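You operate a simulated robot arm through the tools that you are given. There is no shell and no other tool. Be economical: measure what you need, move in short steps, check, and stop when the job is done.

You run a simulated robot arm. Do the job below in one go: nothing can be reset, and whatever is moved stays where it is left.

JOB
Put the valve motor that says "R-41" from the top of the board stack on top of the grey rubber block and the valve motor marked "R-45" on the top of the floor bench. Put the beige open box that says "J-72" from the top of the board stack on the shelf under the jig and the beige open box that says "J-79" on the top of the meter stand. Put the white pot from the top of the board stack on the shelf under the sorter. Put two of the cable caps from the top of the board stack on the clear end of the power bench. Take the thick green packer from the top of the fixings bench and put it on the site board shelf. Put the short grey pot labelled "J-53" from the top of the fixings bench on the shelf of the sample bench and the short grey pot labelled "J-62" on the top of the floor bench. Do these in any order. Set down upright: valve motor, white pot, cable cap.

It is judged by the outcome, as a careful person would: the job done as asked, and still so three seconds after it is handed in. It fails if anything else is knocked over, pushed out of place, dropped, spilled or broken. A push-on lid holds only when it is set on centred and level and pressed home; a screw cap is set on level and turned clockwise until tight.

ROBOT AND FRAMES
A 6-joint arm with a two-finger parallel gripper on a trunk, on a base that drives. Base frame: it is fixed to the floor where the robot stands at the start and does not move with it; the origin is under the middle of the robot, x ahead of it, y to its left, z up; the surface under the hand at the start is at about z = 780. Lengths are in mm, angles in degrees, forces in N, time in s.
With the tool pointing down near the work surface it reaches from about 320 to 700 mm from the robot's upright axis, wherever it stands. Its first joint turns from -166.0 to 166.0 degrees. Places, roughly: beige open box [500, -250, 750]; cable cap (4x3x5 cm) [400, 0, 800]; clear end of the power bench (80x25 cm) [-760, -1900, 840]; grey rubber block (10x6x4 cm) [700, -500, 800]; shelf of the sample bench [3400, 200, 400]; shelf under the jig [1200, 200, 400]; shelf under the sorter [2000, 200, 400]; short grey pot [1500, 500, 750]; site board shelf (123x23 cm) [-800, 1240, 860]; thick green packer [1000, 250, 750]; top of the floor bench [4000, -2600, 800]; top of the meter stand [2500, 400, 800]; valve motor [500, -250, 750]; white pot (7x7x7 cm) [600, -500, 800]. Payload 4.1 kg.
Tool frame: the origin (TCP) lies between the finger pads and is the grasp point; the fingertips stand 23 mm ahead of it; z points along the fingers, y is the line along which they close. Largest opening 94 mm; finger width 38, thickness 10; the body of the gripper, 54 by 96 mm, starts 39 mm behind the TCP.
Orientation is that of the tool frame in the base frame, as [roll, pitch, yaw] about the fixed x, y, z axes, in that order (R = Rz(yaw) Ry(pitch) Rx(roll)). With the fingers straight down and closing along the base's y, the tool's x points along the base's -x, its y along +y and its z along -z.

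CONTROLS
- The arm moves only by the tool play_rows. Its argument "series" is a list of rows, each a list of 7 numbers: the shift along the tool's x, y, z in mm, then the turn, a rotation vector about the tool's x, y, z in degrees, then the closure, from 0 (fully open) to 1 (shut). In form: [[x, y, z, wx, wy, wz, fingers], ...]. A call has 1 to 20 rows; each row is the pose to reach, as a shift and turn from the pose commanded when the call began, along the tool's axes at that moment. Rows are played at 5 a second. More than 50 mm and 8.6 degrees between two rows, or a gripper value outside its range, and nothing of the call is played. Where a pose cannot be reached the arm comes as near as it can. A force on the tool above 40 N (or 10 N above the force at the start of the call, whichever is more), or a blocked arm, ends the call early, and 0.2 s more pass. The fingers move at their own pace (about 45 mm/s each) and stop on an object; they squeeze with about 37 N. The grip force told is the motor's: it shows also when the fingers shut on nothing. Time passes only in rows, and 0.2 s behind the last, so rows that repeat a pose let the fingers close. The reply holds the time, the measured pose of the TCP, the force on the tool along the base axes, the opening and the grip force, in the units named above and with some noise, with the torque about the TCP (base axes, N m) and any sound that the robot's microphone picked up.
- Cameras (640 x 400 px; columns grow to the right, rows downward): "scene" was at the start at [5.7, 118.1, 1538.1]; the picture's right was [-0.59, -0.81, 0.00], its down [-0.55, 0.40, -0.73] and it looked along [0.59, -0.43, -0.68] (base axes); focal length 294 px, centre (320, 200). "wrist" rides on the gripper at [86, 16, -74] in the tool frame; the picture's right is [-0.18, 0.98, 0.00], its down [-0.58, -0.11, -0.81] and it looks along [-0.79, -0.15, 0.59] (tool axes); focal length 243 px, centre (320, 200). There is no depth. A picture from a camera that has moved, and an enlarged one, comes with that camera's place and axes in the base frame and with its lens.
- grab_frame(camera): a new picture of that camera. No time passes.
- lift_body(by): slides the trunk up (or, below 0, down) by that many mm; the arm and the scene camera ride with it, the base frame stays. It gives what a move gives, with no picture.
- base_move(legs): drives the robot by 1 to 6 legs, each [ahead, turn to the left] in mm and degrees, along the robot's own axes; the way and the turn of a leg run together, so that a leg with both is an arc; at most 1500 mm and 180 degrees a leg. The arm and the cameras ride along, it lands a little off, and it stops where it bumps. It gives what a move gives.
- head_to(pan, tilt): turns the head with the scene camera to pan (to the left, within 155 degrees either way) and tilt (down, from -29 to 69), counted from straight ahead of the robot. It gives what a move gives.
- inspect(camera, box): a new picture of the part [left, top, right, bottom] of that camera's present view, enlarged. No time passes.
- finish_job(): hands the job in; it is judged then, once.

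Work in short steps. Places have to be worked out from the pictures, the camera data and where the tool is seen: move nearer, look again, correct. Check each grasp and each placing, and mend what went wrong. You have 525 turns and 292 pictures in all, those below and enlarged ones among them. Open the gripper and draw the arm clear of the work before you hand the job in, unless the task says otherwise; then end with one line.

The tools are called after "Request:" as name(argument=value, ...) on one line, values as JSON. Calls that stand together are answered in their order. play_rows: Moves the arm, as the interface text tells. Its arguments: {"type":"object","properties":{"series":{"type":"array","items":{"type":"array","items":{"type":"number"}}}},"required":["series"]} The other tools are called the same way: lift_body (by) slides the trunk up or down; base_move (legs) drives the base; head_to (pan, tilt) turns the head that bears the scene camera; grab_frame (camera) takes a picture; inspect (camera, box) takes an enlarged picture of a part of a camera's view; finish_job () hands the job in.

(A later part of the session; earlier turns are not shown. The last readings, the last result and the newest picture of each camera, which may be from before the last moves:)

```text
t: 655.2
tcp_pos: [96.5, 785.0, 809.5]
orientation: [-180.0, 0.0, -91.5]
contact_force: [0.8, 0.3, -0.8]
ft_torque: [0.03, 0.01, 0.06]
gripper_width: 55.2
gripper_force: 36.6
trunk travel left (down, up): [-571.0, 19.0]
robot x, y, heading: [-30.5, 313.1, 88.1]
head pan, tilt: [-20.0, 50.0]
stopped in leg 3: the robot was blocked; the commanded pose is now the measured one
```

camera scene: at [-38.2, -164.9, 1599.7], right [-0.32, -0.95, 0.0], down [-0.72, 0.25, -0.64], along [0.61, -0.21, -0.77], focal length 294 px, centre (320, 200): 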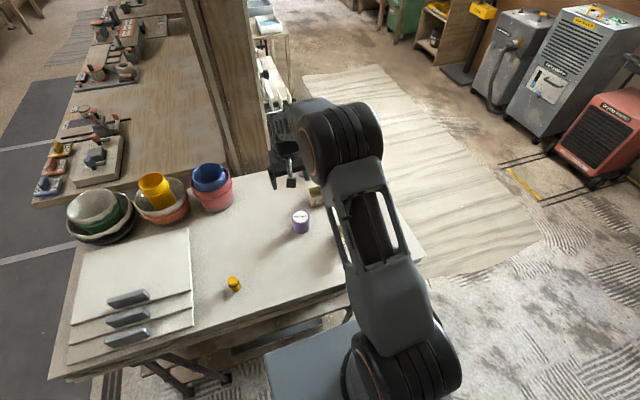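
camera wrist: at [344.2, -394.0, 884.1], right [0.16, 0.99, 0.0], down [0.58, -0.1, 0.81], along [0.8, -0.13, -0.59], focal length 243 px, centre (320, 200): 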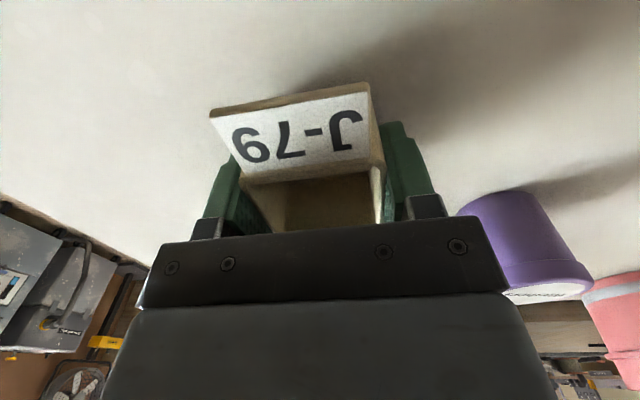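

A mistake: the lift was refused and the base move ran with the hand still low. I'll stop and see what happened.

Request:
grab_frame(camera="wrist")

Request:
head_to(pan=-60, tilt=45)

Request:
grab_frame(camera="scene")

Request:
head_to(pan=-10, tilt=45)

Request:
grab_frame(camera="scene")

```text
138 pictures are left
camera wrist: at [78.3, 699.6, 884.3], right [-0.98, 0.21, 0.0], down [0.12, 0.58, 0.81], along [0.17, 0.79, -0.59], focal length 243 px, centre (320, 200)
```

wrist: 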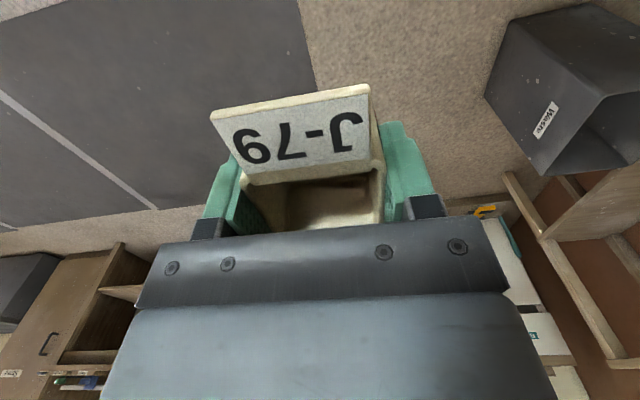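

```text
t: 656.3
tcp_pos: [97.1, 785.9, 808.5]
orientation: [-179.9, 0.0, -91.4]
contact_force: [-1.1, 0.3, -0.1]
ft_torque: [-0.02, 0.02, 0.01]
gripper_width: 55.2
gripper_force: 36.7
trunk travel left (down, up): [-571.0, 19.0]
robot x, y, heading: [-27.1, 316.9, 88.8]
head pan, tilt: [-60.0, 45.0]
```

```text
137 pictures are left
camera scene: at [-126.6, 297.9, 1606.6], right [0.48, -0.88, 0.0], down [-0.62, -0.34, -0.71], along [0.62, 0.34, -0.71], focal length 294 px, centre (320, 200)
```

scene: 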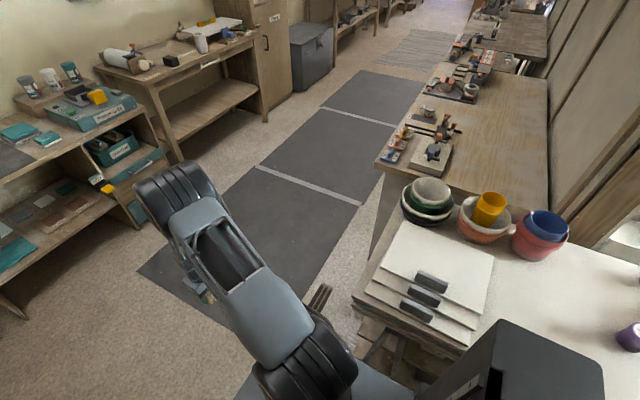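

```text
t: 657.5
tcp_pos: [97.1, 786.3, 810.7]
orientation: [180.0, 0.0, -91.4]
contact_force: [-0.1, 0.3, 0.1]
ft_torque: [0.0, 0.0, -0.03]
gripper_width: 55.2
gripper_force: 37.0
trunk travel left (down, up): [-571.0, 19.0]
robot x, y, heading: [-28.8, 312.9, 88.4]
head pan, tilt: [-10.0, 45.0]
```

```text
136 pictures are left
camera scene: at [-181.7, 338.8, 1606.6], right [0.98, -0.2, 0.0], down [-0.14, -0.69, -0.71], along [0.14, 0.69, -0.71], focal length 294 px, centre (320, 200)
```

scene: 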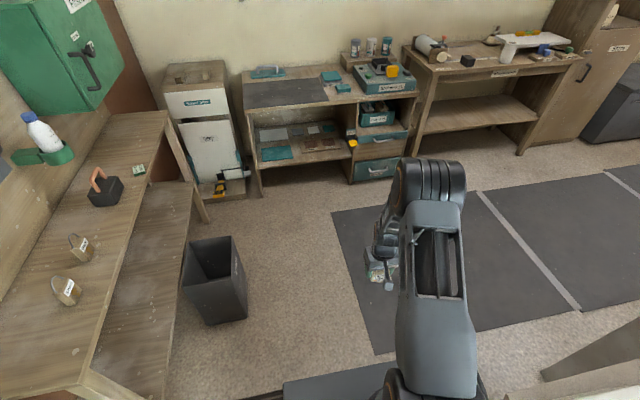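

The box is still held. Raising the hand first, then checking the table for the yellow cap.

Request:
play_rows(series=[[0, 0, -45, 0, 0, 0, 1], [0, 0, -90, 0, 0, 0, 1], [0, 0, -135, 0, 0, 0, 1], [0, 0, -180, 0, 0, 0, 1], [0, 0, -225, 0, 0, 0, 1]])

Request:
head_to(pan=-110, tilt=50)

Request:
grab_frame(camera="scene")

Request:
head_to(pan=-70, tilt=69)

Request:
grab_frame(camera="scene")

```text
t: 658.6
tcp_pos: [96.6, 783.7, 1032.5]
orientation: [-180.0, 0.0, -91.5]
contact_force: [-1.2, 0.5, -0.2]
ft_torque: [0.03, 0.0, 0.03]
gripper_width: 55.1
gripper_force: 37.0
trunk travel left (down, up): [-571.0, 19.0]
robot x, y, heading: [-28.0, 312.2, 88.8]
head pan, tilt: [-10.0, 45.0]
```

```text
t: 660.4
tcp_pos: [96.9, 784.7, 1032.4]
orientation: [-180.0, 0.0, -91.5]
contact_force: [0.0, 0.5, -0.5]
ft_torque: [-0.01, 0.0, 0.0]
gripper_width: 55.5
gripper_force: 36.7
trunk travel left (down, up): [-571.0, 19.0]
robot x, y, heading: [-29.1, 314.5, 88.4]
head pan, tilt: [-110.0, 50.0]
```

```text
135 pictures are left
camera scene: at [-126.4, 230.9, 1599.7], right [-0.37, -0.93, 0.0], down [-0.71, 0.28, -0.64], along [0.6, -0.24, -0.77], focal length 294 px, centre (320, 200)
```

scene: 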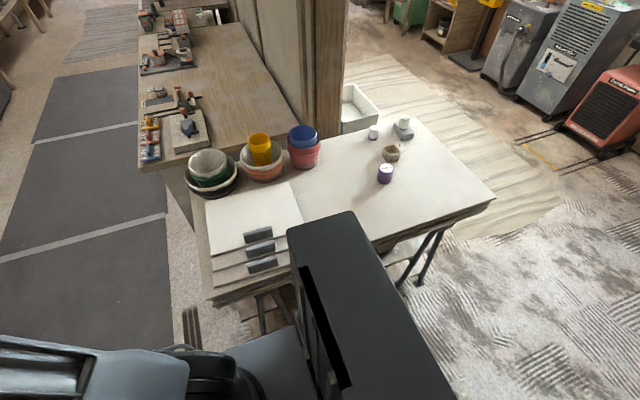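

```text
t: 661.5
tcp_pos: [96.9, 785.4, 1032.4]
orientation: [179.9, 0.1, -91.5]
contact_force: [0.0, -0.4, -0.7]
ft_torque: [-0.02, 0.0, 0.01]
gripper_width: 55.3
gripper_force: 37.2
trunk travel left (down, up): [-571.0, 19.0]
robot x, y, heading: [-30.3, 316.1, 88.3]
head pan, tilt: [-70.0, 68.8]
```

```text
134 pictures are left
camera scene: at [-145.0, 276.8, 1577.7], right [0.32, -0.95, 0.0], down [-0.88, -0.29, -0.36], along [0.34, 0.11, -0.93], focal length 294 px, centre (320, 200)
```

scene: 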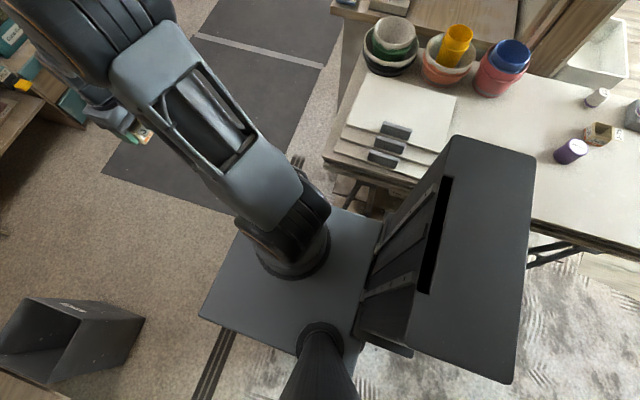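

The trunk hides the cap's place. I'll back up and face the table to see it.

Request:
base_move(legs=[[-300, 0], [0, -88]])

Request:
head_to(pan=0, tilt=50)

Request:
grab_frame(camera="scene")

Request:
grab_frame(camera="wrist")

```text
t: 667.3
tcp_pos: [432.7, -106.3, 1033.1]
orientation: [180.0, 0.0, 178.7]
contact_force: [-0.7, 0.6, 0.6]
ft_torque: [0.0, 0.04, -0.02]
gripper_width: 55.2
gripper_force: 37.2
trunk travel left (down, up): [-571.0, 19.0]
robot x, y, heading: [-42.0, 15.0, -1.2]
head pan, tilt: [-70.0, 68.8]
```

```text
t: 668.7
tcp_pos: [433.7, -106.9, 1033.3]
orientation: [-180.0, 0.0, 178.7]
contact_force: [-0.2, -0.4, 0.4]
ft_torque: [-0.02, 0.03, 0.03]
gripper_width: 54.9
gripper_force: 37.4
trunk travel left (down, up): [-571.0, 19.0]
robot x, y, heading: [-39.7, 19.3, -1.4]
head pan, tilt: [0.0, 50.0]
```

```text
133 pictures are left
camera scene: at [-18.1, 183.7, 1599.6], right [-0.02, -1.0, 0.0], down [-0.77, 0.02, -0.64], along [0.64, -0.02, -0.77], focal length 294 px, centre (320, 200)
```

scene: 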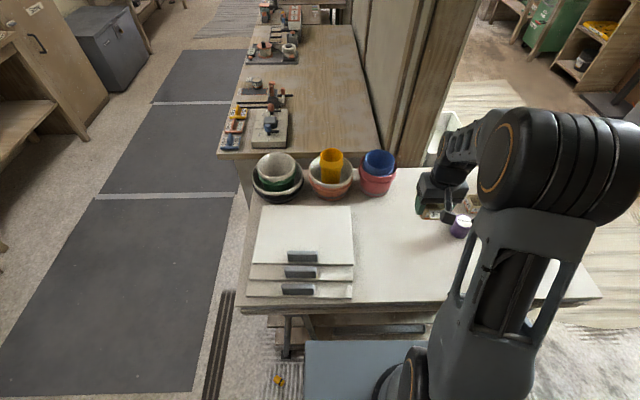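

```text
132 pictures are left
camera wrist: at [347.4, -88.8, 1107.6], right [0.21, 0.98, 0.0], down [0.58, -0.12, 0.81], along [0.79, -0.17, -0.59], focal length 243 px, centre (320, 200)
```

wrist: 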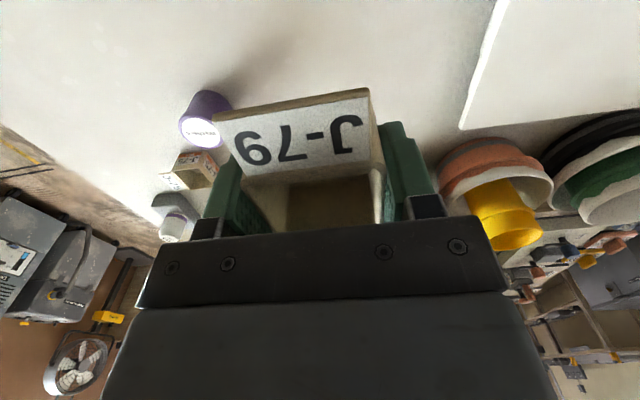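

The third cap was knocked to the floor near (216,363). I'll deliver J-79 first, keeping well clear of the cap, then come back and restore it.

Request:
base_move(legs=[[-110, 0], [0, 91.2], [900, 0], [0, -65], [653, 0], [0, -25]])

```text
t: 685.4
tcp_pos: [958.3, 1013.4, 1033.4]
orientation: [-180.0, -0.1, 176.6]
contact_force: [-0.4, 0.2, 0.0]
ft_torque: [0.0, 0.01, 0.02]
gripper_width: 55.2
gripper_force: 36.8
trunk travel left (down, up): [-571.0, 19.0]
robot x, y, heading: [490.4, 1158.3, -3.5]
head pan, tilt: [0.0, 50.0]
```

Request:
base_move(legs=[[0, 3.8], [990, 0], [990, 0], [0, -90], [200, 0]])

Request:
head_to(pan=0, tilt=50)

Request:
grab_frame(camera="scene")

Request:
grab_frame(camera="wrist")

```text
t: 700.5
tcp_pos: [2299.7, 500.5, 1032.4]
orientation: [180.0, 0.0, 89.9]
contact_force: [0.3, 0.5, -0.1]
ft_torque: [0.0, 0.0, 0.03]
gripper_width: 55.2
gripper_force: 37.4
trunk travel left (down, up): [-571.0, 19.0]
robot x, y, heading: [2413.8, 976.0, -90.1]
head pan, tilt: [0.0, 50.0]
```

```text
t: 701.1
tcp_pos: [2300.2, 501.1, 1032.5]
orientation: [180.0, 0.0, 89.9]
contact_force: [-0.1, -1.2, 0.3]
ft_torque: [0.0, 0.0, 0.01]
gripper_width: 55.0
gripper_force: 36.8
trunk travel left (down, up): [-571.0, 19.0]
robot x, y, heading: [2412.9, 974.3, -90.1]
head pan, tilt: [0.0, 50.0]
```

```text
131 pictures are left
camera scene: at [2579.6, 957.8, 1599.7], right [-1.0, 0.0, 0.0], down [0.0, 0.77, -0.64], along [0.0, -0.64, -0.77], focal length 294 px, centre (320, 200)
```

scene: 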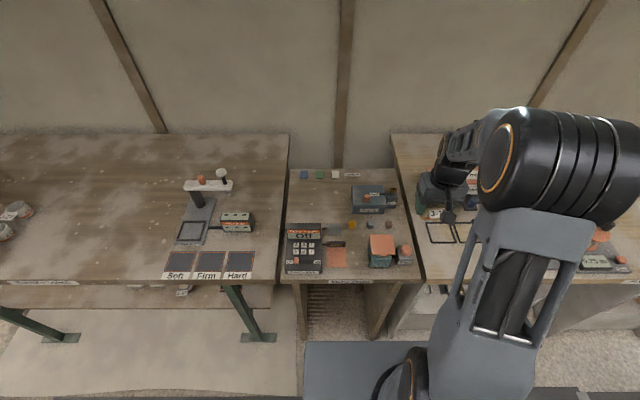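

```text
130 pictures are left
camera wrist: at [2316.4, 587.8, 1107.5], right [0.98, -0.19, 0.0], down [-0.11, -0.58, 0.81], along [-0.15, -0.79, -0.59], focal length 243 px, centre (320, 200)
```

wrist: 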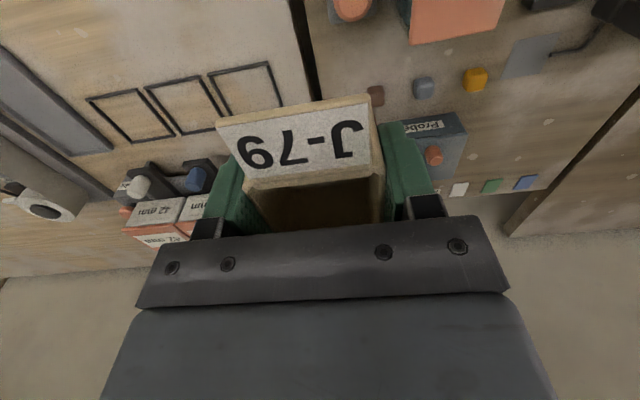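

Free area on the meter stand is around x 2495–2650, y 215–385, between the packers row and the keypad. Zooming to verify, then driving 50 mm closer.

Request:
inspect(camera="scene", box=[270, 150, 450, 290])

Request:
base_move(legs=[[50, 0]])

```text
2.86 times, centred on (360, 220) of scene
camera zoom: at [2579.6, 957.8, 1599.7], right [-1.0, 0.0, 0.0], down [0.0, 0.77, -0.64], along [0.0, -0.64, -0.77], focal length 842 px, centre (206, 143)
```

zoom: 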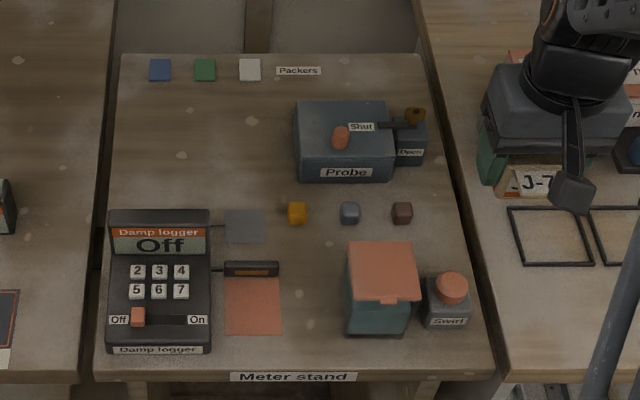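

```text
t: 702.1
tcp_pos: [2298.6, 449.6, 1032.1]
orientation: [179.9, -0.1, 89.9]
contact_force: [0.3, -0.6, 0.1]
ft_torque: [0.02, -0.02, -0.01]
gripper_width: 55.2
gripper_force: 37.3
trunk travel left (down, up): [-571.0, 19.0]
robot x, y, heading: [2417.7, 921.0, -90.1]
head pan, tilt: [0.0, 50.0]
```

Confirmed free. Carrying J-79 over to (2545,290).

Request:
play_rows(series=[[-26, 41, 0, 0, 0, 0, 1], [-53, 82, 0, 0, 0, 0, 1], [-80, 123, 0, 0, 0, 0, 1], [-107, 164, 0, 0, 0, 0, 1], [-134, 205, 0, 0, 0, 0, 1], [-160, 246, 0, 0, 0, 0, 1], [-160, 246, 45, 0, 0, 0, 1], [-160, 246, 90, 0, 0, 0, 1], [-160, 246, 130, 0, 0, 0, 1], [-160, 246, 130, 0, 0, 0, 1]])

Request:
grab_frame(camera="wrist")

Request:
inspect(camera="scene", box=[270, 150, 450, 290])

```text
t: 704.3
tcp_pos: [2541.2, 291.6, 901.7]
orientation: [180.0, 0.0, 89.8]
contact_force: [-1.4, -0.4, -0.1]
ft_torque: [0.01, -0.03, -0.02]
gripper_width: 54.8
gripper_force: 37.6
trunk travel left (down, up): [-571.0, 19.0]
robot x, y, heading: [2417.8, 927.4, -90.2]
head pan, tilt: [0.0, 50.0]
```

```text
128 pictures are left
camera wrist: at [2557.7, 378.4, 976.0], right [0.98, -0.19, 0.0], down [-0.11, -0.58, 0.81], along [-0.15, -0.79, -0.59], focal length 243 px, centre (320, 200)
```

wrist: 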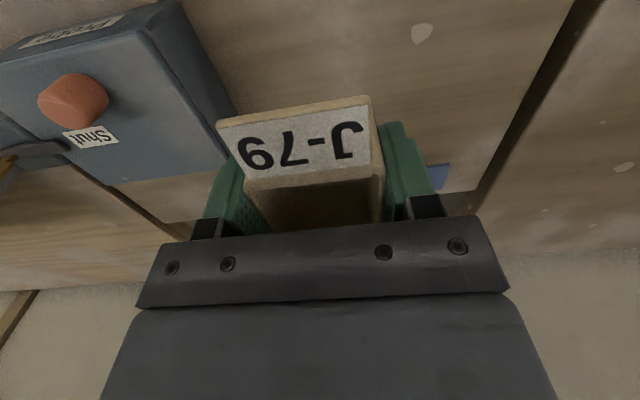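

```text
2.86 times, centred on (360, 220) of scene
camera zoom: at [2579.6, 906.1, 1599.7], right [-1.0, 0.0, 0.0], down [0.0, 0.77, -0.64], along [0.0, -0.64, -0.77], focal length 842 px, centre (206, 143)
```

zoom: 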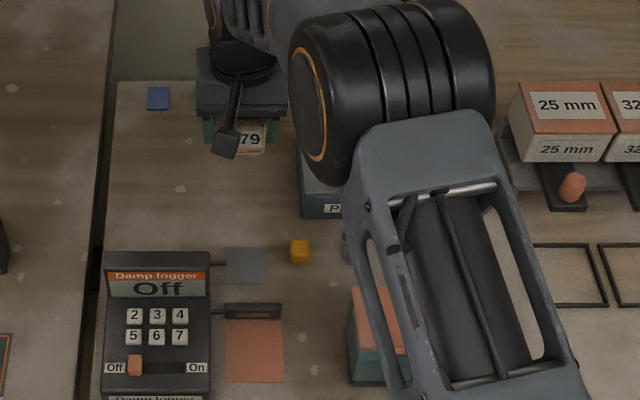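

Clear of the probe block. Lowering to 842, then creeping.

Request:
play_rows(series=[[0, 0, 30, 0, 0, 0, 1], [0, 0, 58, 0, 0, 0, 1], [0, 0, 58, 0, 0, 0, 1]])

Request:
inspect(camera="scene", box=[270, 150, 450, 290])

```text
t: 705.1
tcp_pos: [2544.5, 291.6, 842.4]
orientation: [180.0, 0.0, 90.0]
contact_force: [0.2, 0.3, -0.4]
ft_torque: [0.01, 0.0, 0.0]
gripper_width: 55.0
gripper_force: 37.0
trunk travel left (down, up): [-571.0, 19.0]
robot x, y, heading: [2417.2, 921.7, -90.2]
head pan, tilt: [0.0, 50.0]
```

```text
2.86 times, centred on (360, 220) of scene
camera zoom: at [2579.6, 906.1, 1599.7], right [-1.0, 0.0, 0.0], down [0.0, 0.77, -0.64], along [0.0, -0.64, -0.77], focal length 842 px, centre (206, 143)
```

zoom: 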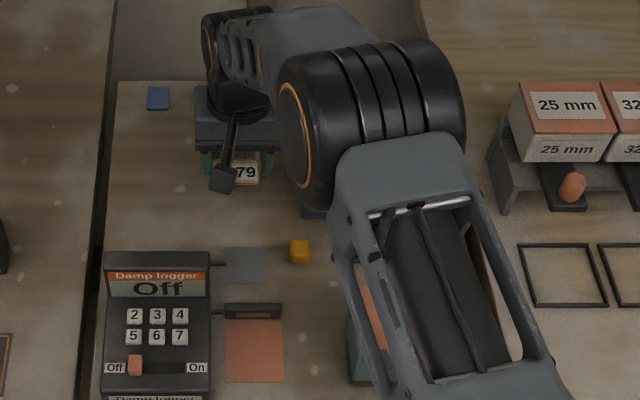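

Request:
play_rows(series=[[0, 0, 3, 0, 0, 0, 1], [0, 0, 6, 0, 0, 0, 1], [0, 0, 8, 0, 0, 0, 1], [0, 0, 8, 0, 0, 0, 1]])

```text
t: 706.1
tcp_pos: [2544.3, 287.0, 835.8]
orientation: [179.9, 0.0, 89.9]
contact_force: [0.2, 0.0, -1.4]
ft_torque: [0.02, 0.03, -0.01]
gripper_width: 55.3
gripper_force: 36.9
trunk travel left (down, up): [-571.0, 19.0]
robot x, y, heading: [2414.1, 925.2, -90.1]
head pan, tilt: [0.0, 50.0]
```

Request:
play_rows(series=[[0, 0, 2, 0, 0, 0, 1], [0, 0, 4, 0, 0, 0, 1], [0, 0, 4, 0, 0, 0, 1]])

```text
t: 706.9
tcp_pos: [2545.2, 289.1, 832.4]
orientation: [180.0, 0.0, 90.0]
contact_force: [-0.2, 0.0, -0.6]
ft_torque: [-0.03, -0.01, -0.01]
gripper_width: 55.6
gripper_force: 37.2
trunk travel left (down, up): [-571.0, 19.0]
robot x, y, heading: [2411.2, 923.3, -90.2]
head pan, tilt: [0.0, 50.0]
```

Request:
play_rows(series=[[0, 0, 2, 0, 0, 0, 1], [0, 0, 4, 0, 0, 0, 1], [0, 0, 4, 0, 0, 0, 1]])

```text
t: 707.7
tcp_pos: [2546.5, 288.5, 830.1]
orientation: [179.9, 0.0, 89.9]
contact_force: [-1.2, 0.5, 2.5]
ft_torque: [-0.04, 0.06, -0.02]
gripper_width: 55.2
gripper_force: 37.1
trunk travel left (down, up): [-571.0, 19.0]
robot x, y, heading: [2413.6, 925.3, -90.5]
head pan, tilt: [0.0, 50.0]
```

Light contact at 830. Releasing and rising.

Request:
play_rows(series=[[0, 0, 0, 0, 0, 0, 0.6], [0, 0, 0, 0, 0, 0, 0.25], [0, 0, 0, 0, 0, 0, 0.25], [0, 0, -40, 0, 0, 0, 0.25], [0, 0, -85, 0, 0, 0, 0.25], [0, 0, -130, 0, 0, 0, 0.25], [0, 0, -175, 0, 0, 0, 0.25]])

Request:
grab_frame(camera="wrist")

Request:
inspect(camera="scene", box=[270, 150, 450, 290])

```text
t: 709.3
tcp_pos: [2546.2, 286.5, 1003.0]
orientation: [179.9, 0.0, 90.0]
contact_force: [-0.1, 0.2, 0.9]
ft_torque: [0.0, 0.02, -0.01]
gripper_width: 70.4
gripper_force: 0.1
trunk travel left (down, up): [-571.0, 19.0]
robot x, y, heading: [2411.6, 924.8, -90.4]
head pan, tilt: [0.0, 50.0]
```

```text
125 pictures are left
camera wrist: at [2561.8, 374.7, 1078.4], right [0.98, -0.19, 0.0], down [-0.11, -0.58, 0.81], along [-0.15, -0.79, -0.59], focal length 243 px, centre (320, 200)
```

wrist: 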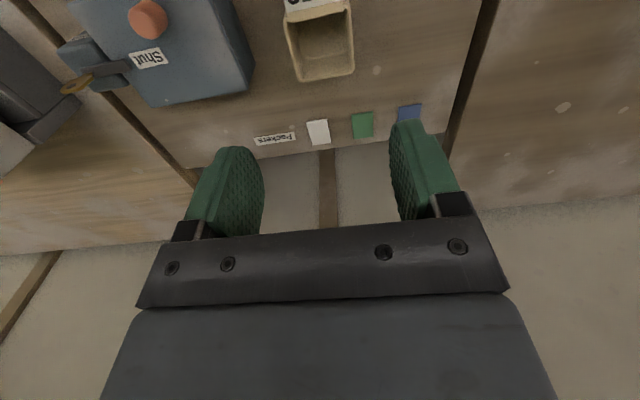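

```text
2.86 times, centred on (360, 220) of scene
camera zoom: at [2579.4, 906.6, 1599.6], right [-1.0, 0.0, 0.0], down [0.0, 0.77, -0.64], along [0.0, -0.64, -0.77], focal length 842 px, centre (206, 143)
```

zoom: 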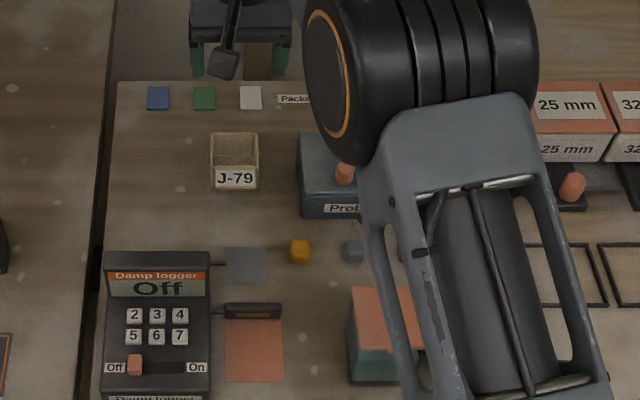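

J-79 is on the meter stand, so all requested items are placed. Now I'll retract and go back to recover the fallen cap.

Request:
play_rows(series=[[45, -25, 0, 0, 0, 0, 0.25], [90, -50, 0, 0, 0, 0, 0.25], [135, -75, 0, 0, 0, 0, 0], [180, -100, 0, 0, 0, 0, 0], [220, -125, 0, 0, 0, 0, 0]])

Request:
base_move(legs=[[-300, 0], [0, -89.6], [975, 0], [975, 0], [0, 24.6], [781, 0]])

```text
refused: row 1 steps farther than a row can; nothing moved
```

```text
t: 728.6
tcp_pos: [-658.6, 647.1, 1002.3]
orientation: [-180.0, -0.1, 20.6]
contact_force: [0.1, -0.6, 0.1]
ft_torque: [0.0, 0.01, 0.0]
gripper_width: 70.5
gripper_force: 0.1
trunk travel left (down, up): [-571.0, 19.0]
robot x, y, heading: [-108.4, 988.8, -159.5]
head pan, tilt: [0.0, 50.0]
stopped in leg 6: the robot was blocked; the commanded pose is now the measured one
```

The retract was refused again, so the extended hand reached the site board. Backing off and checking.

Request:
base_move(legs=[[-200, 0]])

Request:
head_to(pan=0, tilt=35)

Request:
grab_frame(camera="scene")

```text
t: 730.2
tcp_pos: [-472.2, 715.8, 1001.4]
orientation: [180.0, 0.0, 20.6]
contact_force: [-0.1, 0.4, 0.4]
ft_torque: [0.04, 0.0, 0.0]
gripper_width: 70.4
gripper_force: 0.0
trunk travel left (down, up): [-571.0, 19.0]
robot x, y, heading: [79.4, 1062.2, -159.5]
head pan, tilt: [0.0, 50.0]
```

```text
t: 731.0
tcp_pos: [-474.2, 716.8, 1001.0]
orientation: [-180.0, -0.1, 20.6]
contact_force: [-1.2, -0.4, 0.4]
ft_torque: [-0.02, 0.01, 0.0]
gripper_width: 70.8
gripper_force: 0.2
trunk travel left (down, up): [-571.0, 19.0]
robot x, y, heading: [73.3, 1062.4, -159.3]
head pan, tilt: [0.0, 35.0]
```

```text
123 pictures are left
camera scene: at [106.8, 895.5, 1621.3], right [-0.35, 0.94, 0.0], down [0.54, 0.2, -0.82], along [-0.77, -0.29, -0.57], focal length 294 px, centre (320, 200)
```

scene: 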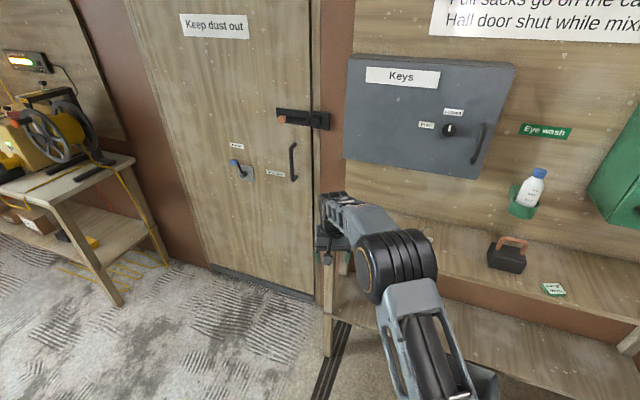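

Nothing displaced. Now retracting the arm properly.

Request:
play_rows(series=[[39, -8, 0, 0, 0, 0, 0.2], [78, -16, 0, 0, 0, 0, 0], [117, -24, 0, 0, 0, 0, 0], [156, -32, 0, 0, 0, 0, 0], [196, -40, 0, 0, 0, 0, 0]])

Request:
grab_frame(camera="scene")

```text
t: 732.2
tcp_pos: [-303.5, 823.9, 1004.7]
orientation: [180.0, 0.0, 20.5]
contact_force: [0.4, -0.2, 0.0]
ft_torque: [0.01, 0.0, 0.0]
gripper_width: 93.8
gripper_force: 0.0
trunk travel left (down, up): [-571.0, 19.0]
robot x, y, heading: [78.0, 1058.5, -159.3]
head pan, tilt: [0.0, 35.0]
```

```text
122 pictures are left
camera scene: at [107.3, 895.9, 1621.4], right [-0.35, 0.94, 0.0], down [0.54, 0.2, -0.82], along [-0.77, -0.29, -0.57], focal length 294 px, centre (320, 200)
```

scene: 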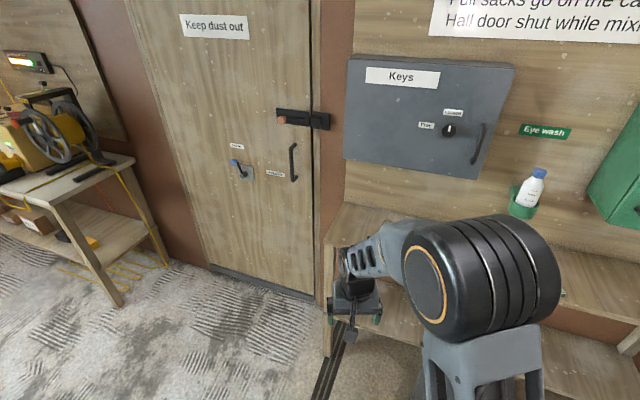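

Driving to (-250,363), then facing the table.

Request:
base_move(legs=[[0, 5], [364, 0], [0, 64.3], [500, 0]])

Request:
head_to(pan=60, tilt=55)

Request:
grab_frame(camera="scene")

```text
t: 736.6
tcp_pos: [-414.5, 519.2, 1004.6]
orientation: [-179.8, 0.0, 54.6]
contact_force: [-0.1, 0.0, 0.7]
ft_torque: [-0.02, 0.0, 0.02]
gripper_width: 94.1
gripper_force: 0.0
trunk travel left (down, up): [-571.0, 19.0]
robot x, y, heading: [-223.2, 923.2, -135.0]
head pan, tilt: [0.0, 35.0]
stopped in leg 3: the robot was blocked; the commanded pose is now the measured one
```

```text
t: 737.9
tcp_pos: [-414.9, 520.1, 1003.7]
orientation: [-180.0, -0.1, 54.5]
contact_force: [-0.3, -0.2, 0.3]
ft_torque: [0.02, 0.03, -0.03]
gripper_width: 93.7
gripper_force: 0.0
trunk travel left (down, up): [-571.0, 19.0]
robot x, y, heading: [-221.5, 923.9, -134.8]
head pan, tilt: [60.0, 55.0]
```

```text
121 pictures are left
camera scene: at [-45.2, 777.8, 1593.2], right [-0.97, -0.26, 0.0], down [-0.21, 0.79, -0.57], along [0.15, -0.55, -0.82], focal length 294 px, centre (320, 200)
```

scene: 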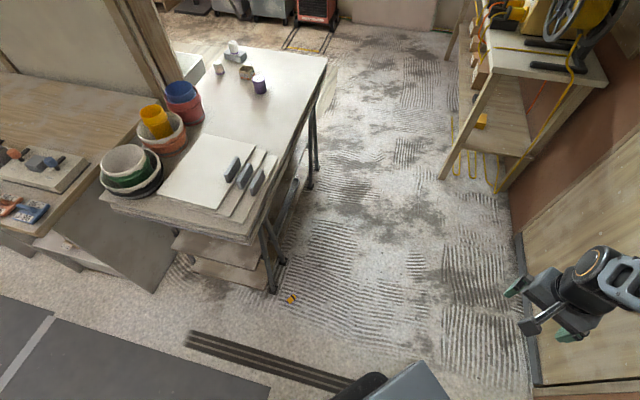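

The cap is visible on the floor near (228,368). The base touched something while turning, probably the bin, so I'll look.

Request:
head_to(pan=-80, tilt=55)

Request:
grab_frame(camera="scene")

```text
t: 740.1
tcp_pos: [-414.8, 519.3, 1003.4]
orientation: [179.9, -0.2, 54.6]
contact_force: [-1.3, -0.2, -1.1]
ft_torque: [0.0, 0.01, -0.04]
gripper_width: 93.8
gripper_force: 0.1
trunk travel left (down, up): [-571.0, 19.0]
robot x, y, heading: [-219.4, 922.8, -134.9]
head pan, tilt: [-80.0, 55.0]
```

```text
120 pictures are left
camera scene: at [-123.0, 888.8, 1593.2], right [0.57, 0.82, 0.0], down [0.67, -0.47, -0.57], along [-0.47, 0.33, -0.82], focal length 294 px, centre (320, 200)
```

scene: 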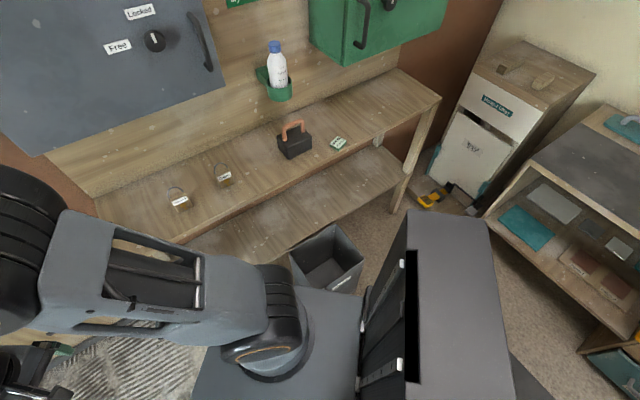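

The bin is still upright and about where it was. Driving forward away from it, then turning.

Request:
base_move(legs=[[150, 0], [0, 45], [380, 0], [0, 90]])

Request:
head_to(pan=0, tilt=60)

Request:
grab_frame(camera="scene")

```text
t: 742.4
tcp_pos: [-430.9, 379.4, 1004.8]
orientation: [180.0, 0.0, 66.7]
contact_force: [-0.2, 0.1, -0.8]
ft_torque: [0.02, -0.04, 0.0]
gripper_width: 94.1
gripper_force: 0.0
trunk travel left (down, up): [-571.0, 19.0]
robot x, y, heading: [-332.0, 815.2, -122.6]
head pan, tilt: [-80.0, 55.0]
stopped in leg 2: the robot was blocked; the commanded pose is now the measured one
```

```text
t: 744.0
tcp_pos: [-430.2, 378.7, 1003.7]
orientation: [180.0, 0.0, 66.8]
contact_force: [0.1, 0.5, 0.3]
ft_torque: [0.0, -0.03, 0.01]
gripper_width: 94.0
gripper_force: 0.0
trunk travel left (down, up): [-571.0, 19.0]
robot x, y, heading: [-335.2, 814.9, -123.0]
head pan, tilt: [0.0, 60.0]
```

```text
119 pictures are left
camera scene: at [-195.5, 720.0, 1587.1], right [-0.84, 0.54, 0.0], down [0.47, 0.73, -0.5], along [-0.27, -0.42, -0.87], focal length 294 px, centre (320, 200)
```

scene: 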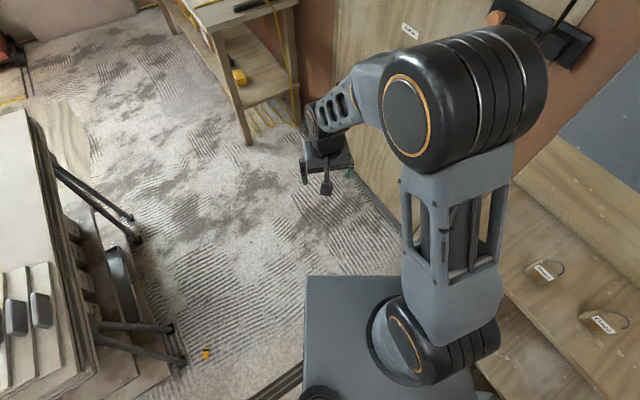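

Too close to the shelf leg here. Reversing the way I came and taking a wider path.

Request:
base_move(legs=[[0, -12], [-340, 0]])

```text
t: 746.4
tcp_pos: [-405.6, 531.1, 992.2]
orientation: [179.8, -1.1, 54.6]
contact_force: [-1.1, -1.3, 0.3]
ft_torque: [0.08, -0.09, 0.0]
gripper_width: 94.1
gripper_force: 0.0
trunk travel left (down, up): [-571.0, 19.0]
robot x, y, heading: [-197.7, 946.3, -127.8]
head pan, tilt: [0.0, 60.0]
stopped in leg 2: the robot was blocked; the commanded pose is now the measured one
```

Blocked again while reversing. Looking behind to see what is there.

Request:
head_to(pan=-120, tilt=60)

Request:
grab_frame(camera="scene")

Request:
head_to(pan=155, tilt=60)

Request:
grab_frame(camera="scene")

```text
t: 748.4
tcp_pos: [-397.4, 537.1, 997.7]
orientation: [-180.0, -0.7, 54.6]
contact_force: [-1.0, 0.5, 0.5]
ft_torque: [-0.03, 0.03, 0.01]
gripper_width: 93.8
gripper_force: 0.0
trunk travel left (down, up): [-571.0, 19.0]
robot x, y, heading: [-198.1, 948.0, -127.9]
head pan, tilt: [-120.0, 60.0]
```

```text
118 pictures are left
camera scene: at [-57.6, 955.4, 1587.1], right [0.93, 0.38, 0.0], down [0.33, -0.8, -0.5], along [-0.19, 0.46, -0.87], focal length 294 px, centre (320, 200)
```

scene: 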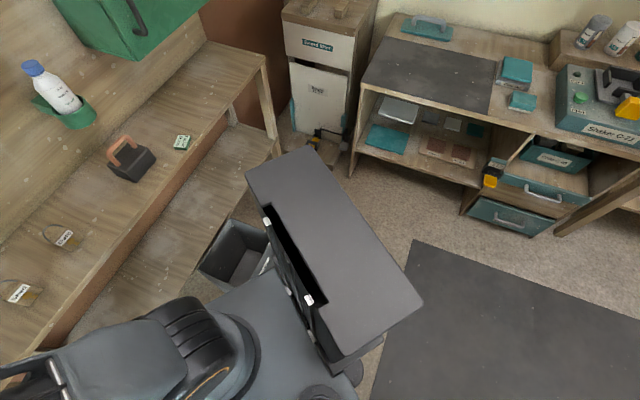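

```text
t: 752.2
tcp_pos: [-396.8, 537.0, 997.1]
orientation: [-180.0, -0.6, 54.7]
contact_force: [-0.2, 0.0, -0.1]
ft_torque: [-0.02, -0.01, 0.0]
gripper_width: 93.9
gripper_force: 0.0
trunk travel left (down, up): [-571.0, 19.0]
robot x, y, heading: [-199.3, 945.2, -127.7]
head pan, tilt: [154.7, 60.0]
```

```text
117 pictures are left
camera scene: at [27.1, 924.0, 1587.1], right [0.45, -0.89, 0.0], down [-0.77, -0.39, -0.5], along [0.45, 0.23, -0.87], focal length 294 px, centre (320, 200)
```

scene: 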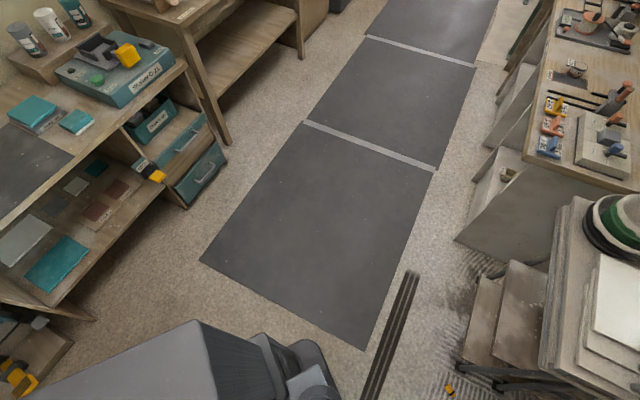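

The bin is alongside the base's right side. Easing forward, turning right so the rear swings away from it, then reversing.

Request:
base_move(legs=[[50, 0], [0, -18]])

```text
t: 754.1
tcp_pos: [-543.5, 577.4, 997.3]
orientation: [-180.0, -0.7, 37.1]
contact_force: [-1.0, 0.1, -0.6]
ft_torque: [0.02, -0.02, -0.02]
gripper_width: 93.9
gripper_force: 0.1
trunk travel left (down, up): [-571.0, 19.0]
robot x, y, heading: [-229.2, 907.0, -145.3]
head pan, tilt: [154.7, 60.0]
```

Request:
base_move(legs=[[-300, 0]])

```text
t: 756.1
tcp_pos: [-303.6, 743.8, 996.2]
orientation: [180.0, -0.8, 37.0]
contact_force: [-0.1, 0.1, 0.4]
ft_torque: [0.02, 0.02, 0.01]
gripper_width: 93.8
gripper_force: 0.0
trunk travel left (down, up): [-571.0, 19.0]
robot x, y, heading: [12.2, 1069.5, -145.5]
head pan, tilt: [154.7, 60.0]
```

Free. Checking the bin and shelf now.

Request:
head_to(pan=-45, tilt=45)

Request:
grab_frame(camera="scene")

```text
t: 759.1
tcp_pos: [-303.8, 744.1, 996.7]
orientation: [179.9, -0.7, 37.0]
contact_force: [0.8, 0.6, -0.1]
ft_torque: [0.01, 0.0, 0.02]
gripper_width: 94.2
gripper_force: 0.1
trunk travel left (down, up): [-571.0, 19.0]
robot x, y, heading: [10.7, 1072.8, -145.4]
head pan, tilt: [-45.0, 45.0]
```

```text
116 pictures are left
camera scene: at [73.6, 985.3, 1606.6], right [0.18, 0.98, 0.0], down [0.7, -0.13, -0.71], along [-0.7, 0.13, -0.71], focal length 294 px, centre (320, 200)
```

scene: 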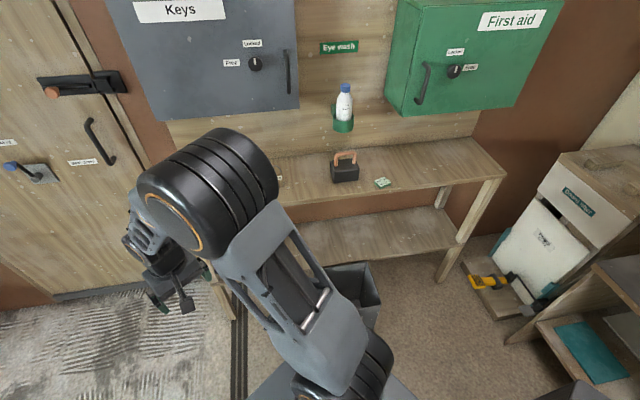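

Request:
base_move(legs=[[0, 37.4], [740, 0]])

```text
t: 764.9
tcp_pos: [-297.5, -86.1, 998.0]
orientation: [-180.0, -0.7, 72.8]
contact_force: [1.2, 0.4, 0.7]
ft_torque: [0.01, 0.02, 0.0]
gripper_width: 93.8
gripper_force: 0.0
trunk travel left (down, up): [-571.0, 19.0]
robot x, y, heading: [-233.2, 367.9, -109.8]
head pan, tilt: [-45.0, 45.0]
```

Now turning to face the table, with the cap about 450 mm ahead.

Request:
base_move(legs=[[0, 109.8]])

Request:
head_to(pan=0, tilt=60)

Request:
grab_frame(camera="scene")

Request:
grab_frame(camera="wrist")

```text
t: 769.9
tcp_pos: [206.4, 475.5, 997.3]
orientation: [-180.0, -0.7, -175.5]
contact_force: [-0.4, 0.1, 0.9]
ft_torque: [-0.02, 0.0, -0.02]
gripper_width: 94.0
gripper_force: 0.2
trunk travel left (down, up): [-571.0, 19.0]
robot x, y, heading: [-232.7, 366.4, 2.1]
head pan, tilt: [-45.0, 45.0]
```

```text
t: 771.1
tcp_pos: [207.2, 473.9, 996.6]
orientation: [-179.9, -0.7, -175.5]
contact_force: [-0.3, 0.2, 0.0]
ft_torque: [-0.02, -0.02, 0.02]
gripper_width: 94.0
gripper_force: 0.0
trunk travel left (down, up): [-571.0, 19.0]
robot x, y, heading: [-235.6, 366.2, 2.2]
head pan, tilt: [0.0, 60.0]
```

```text
115 pictures are left
camera scene: at [-235.6, 532.8, 1587.1], right [0.03, -1.0, 0.0], down [-0.87, -0.03, -0.5], along [0.5, 0.02, -0.87], focal length 294 px, centre (320, 200)
```

scene: 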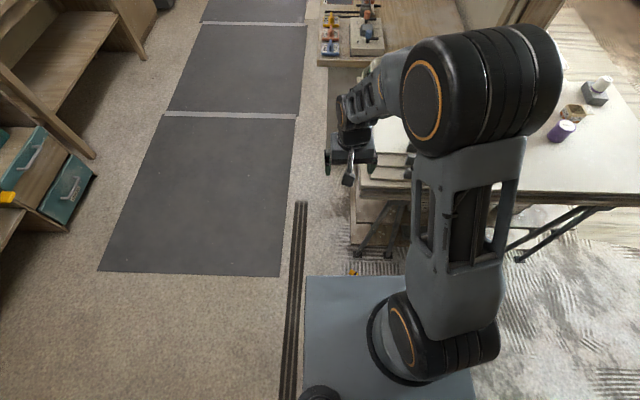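

```text
114 pictures are left
camera wrist: at [120.2, 484.6, 1073.1], right [0.11, 0.99, 0.0], down [0.6, -0.06, 0.8], along [0.79, -0.09, -0.6], focal length 243 px, centre (320, 200)
```

wrist: 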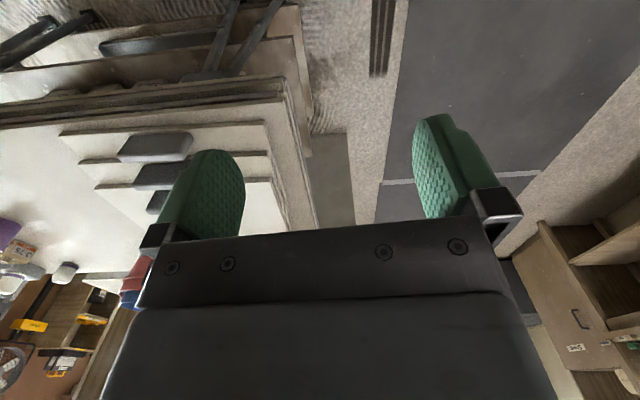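

The cap is on the floor near (220,379). I'll align the hand over it, a little back from the table edge, then lower the trunk.

Request:
play_rows(series=[[5, -32, 0, 0, -0.7, 0, 0], [10, -64, 0, 0, -0.7, 0, 0], [18, -95, 0, 0, -0.7, 0, 0], [18, -95, 0, 0, -0.7, 0, 0]])

Request:
grab_frame(camera="scene")

```text
t: 772.1
tcp_pos: [196.9, 380.4, 998.6]
orientation: [179.9, 0.0, -175.6]
contact_force: [-0.8, 0.3, -0.4]
ft_torque: [-0.01, -0.03, 0.02]
gripper_width: 93.9
gripper_force: 0.0
trunk travel left (down, up): [-571.0, 19.0]
robot x, y, heading: [-233.6, 365.5, 2.2]
head pan, tilt: [0.0, 60.0]
```

```text
113 pictures are left
camera scene: at [-235.7, 532.7, 1587.1], right [0.04, -1.0, 0.0], down [-0.87, -0.03, -0.5], along [0.5, 0.02, -0.87], focal length 294 px, centre (320, 200)
```

scene: 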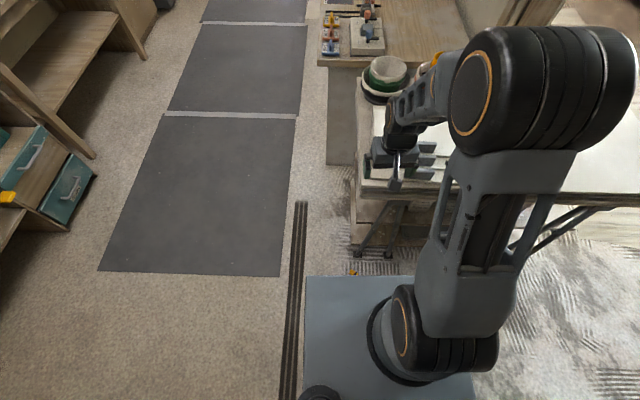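

Backing the hand off another 30 mm before lowering past the table edge.

Request:
play_rows(series=[[15, 0, 0, 0, 0, 0, 0], [30, 0, 0, 0, 0, 0, 0], [30, 0, 0, 0, 0, 0, 0]])

Request:
lift_body(by=-300)

Request:
grab_frame(camera="scene")

Request:
grab_frame(camera="wrist")

```text
t: 772.9
tcp_pos: [166.3, 376.8, 998.0]
orientation: [-180.0, 0.0, -175.5]
contact_force: [0.0, -0.3, -0.1]
ft_torque: [0.01, -0.01, 0.0]
gripper_width: 94.0
gripper_force: 0.0
trunk travel left (down, up): [-571.0, 19.0]
robot x, y, heading: [-233.9, 367.3, 1.7]
head pan, tilt: [0.0, 60.0]
```

```text
t: 775.9
tcp_pos: [166.5, 377.7, 696.8]
orientation: [180.0, 0.0, -175.5]
contact_force: [0.4, -0.6, -0.3]
ft_torque: [0.01, 0.01, -0.02]
gripper_width: 94.0
gripper_force: 0.1
trunk travel left (down, up): [-271.0, 319.0]
robot x, y, heading: [-235.9, 365.8, 2.1]
head pan, tilt: [0.0, 60.0]
```

```text
112 pictures are left
camera scene: at [-235.7, 532.8, 1287.1], right [0.04, -1.0, 0.0], down [-0.87, -0.03, -0.5], along [0.5, 0.02, -0.87], focal length 294 px, centre (320, 200)
```

scene: 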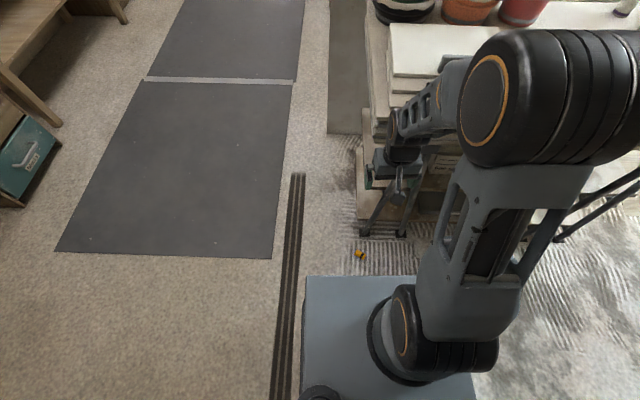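

```text
111 pictures are left
camera wrist: at [79.9, 387.2, 772.4], right [0.11, 0.99, 0.0], down [0.59, -0.06, 0.81], along [0.8, -0.09, -0.59], focal length 243 px, centre (320, 200)
```

wrist: 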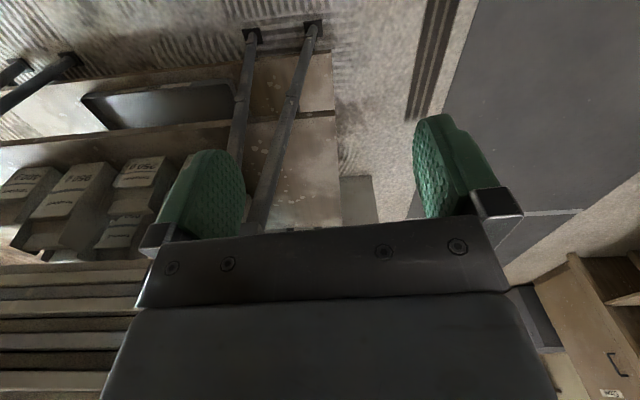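

Request:
inspect(camera="scene", box=[340, 235, 390, 270])

Request:
lift_body(by=-262)

Request:
grab_frame(camera="scene")

```text
11.43 times, centred on (365, 252) of scene
camera zoom: at [-235.7, 532.8, 1287.1], right [0.04, -1.0, 0.0], down [-0.87, -0.03, -0.5], along [0.5, 0.02, -0.87], focal length 3366 px, centre (-194, -400)
```

zoom: 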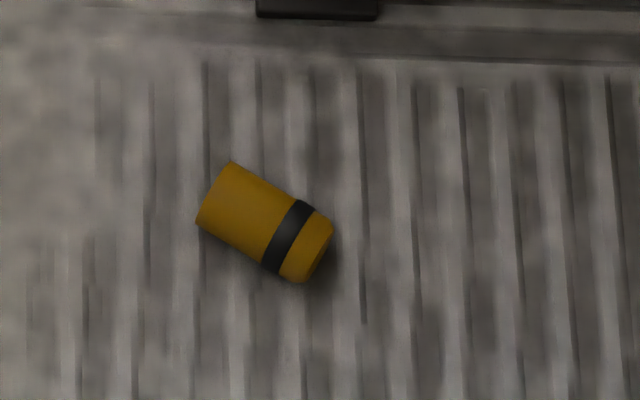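

```text
t: 778.5
tcp_pos: [166.4, 378.2, 435.3]
orientation: [-180.0, 0.0, -175.5]
contact_force: [0.5, 0.7, -1.1]
ft_torque: [-0.04, 0.04, 0.01]
gripper_width: 94.1
gripper_force: 0.1
trunk travel left (down, up): [-9.0, 581.0]
robot x, y, heading: [-236.8, 366.8, 2.0]
head pan, tilt: [0.0, 60.0]
```

```text
109 pictures are left
camera scene: at [-235.7, 532.8, 1025.1], right [0.04, -1.0, 0.0], down [-0.87, -0.03, -0.5], along [0.5, 0.02, -0.87], focal length 294 px, centre (320, 200)
```

scene: 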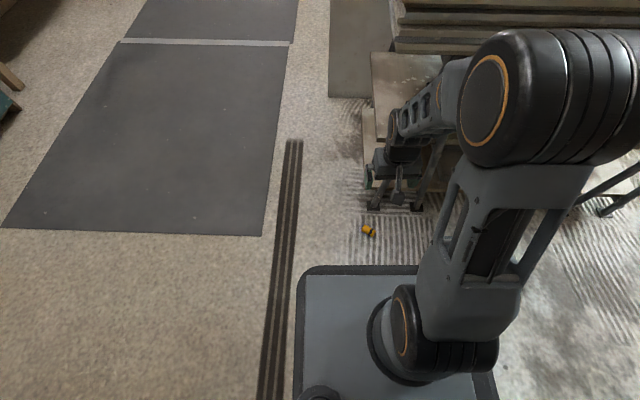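

The cap lies on its side, top end (band side) toward direction (-0.52,-0.85). I'll yaw the tool so its x axis lies along the cap, and go lower over it to see if the floor is reachable.

Request:
play_rows(series=[[-6, -2, 10, 0, 0, -7, 0.3], [-12, -4, 30, 0, 0, -14, 0.3], [-18, -6, 50, 0, 0, -21, 0.3], [-24, -8, 70, 0, 0, -28, 0.3], [-32, -10, 100, 0, 0, -35, 0.3], [-40, -12, 130, 0, 0, -42, 0.3], [-46, -14, 160, 0, 0, -49, 0.3], [-50, -16, 190, 0, 0, -54, 0.3], [-50, -16, 190, 0, 0, -54, 0.3]])

Request:
grab_frame(camera="wrist")

Request:
grab_frame(camera="scene")

```text
t: 780.5
tcp_pos: [216.3, 363.6, 246.1]
orientation: [-180.0, 0.0, -121.3]
contact_force: [0.3, -0.1, -0.4]
ft_torque: [0.03, -0.03, 0.02]
gripper_width: 65.9
gripper_force: 0.1
trunk travel left (down, up): [-9.0, 581.0]
robot x, y, heading: [-236.9, 369.6, 2.1]
head pan, tilt: [0.0, 60.0]
```

```text
108 pictures are left
camera wrist: at [158.0, 299.0, 321.4], right [-0.74, 0.67, 0.0], down [0.4, 0.44, 0.81], along [0.54, 0.6, -0.59], focal length 243 px, centre (320, 200)
```

wrist: 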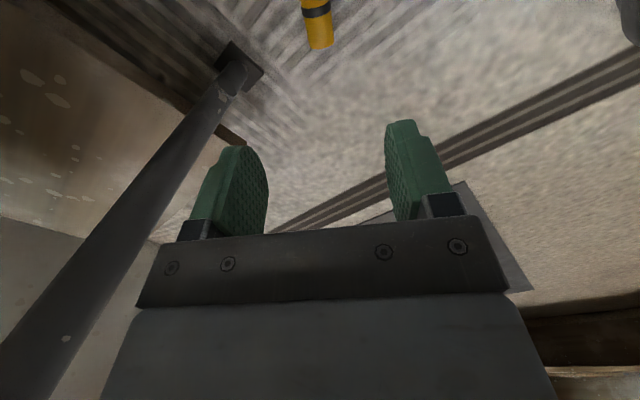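

```text
107 pictures are left
camera scene: at [-235.7, 532.8, 1025.1], right [0.04, -1.0, 0.0], down [-0.87, -0.03, -0.5], along [0.5, 0.02, -0.87], focal length 294 px, centre (320, 200)
```

scene: 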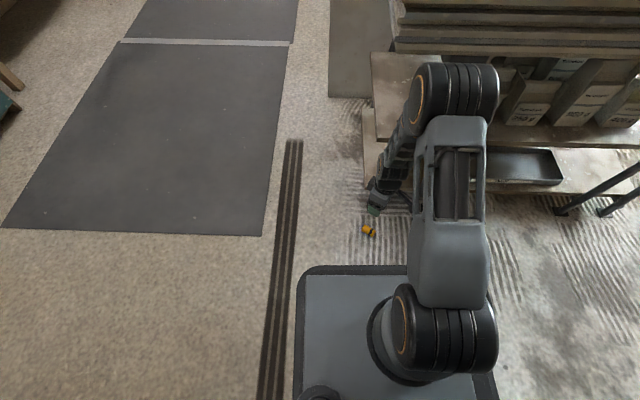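

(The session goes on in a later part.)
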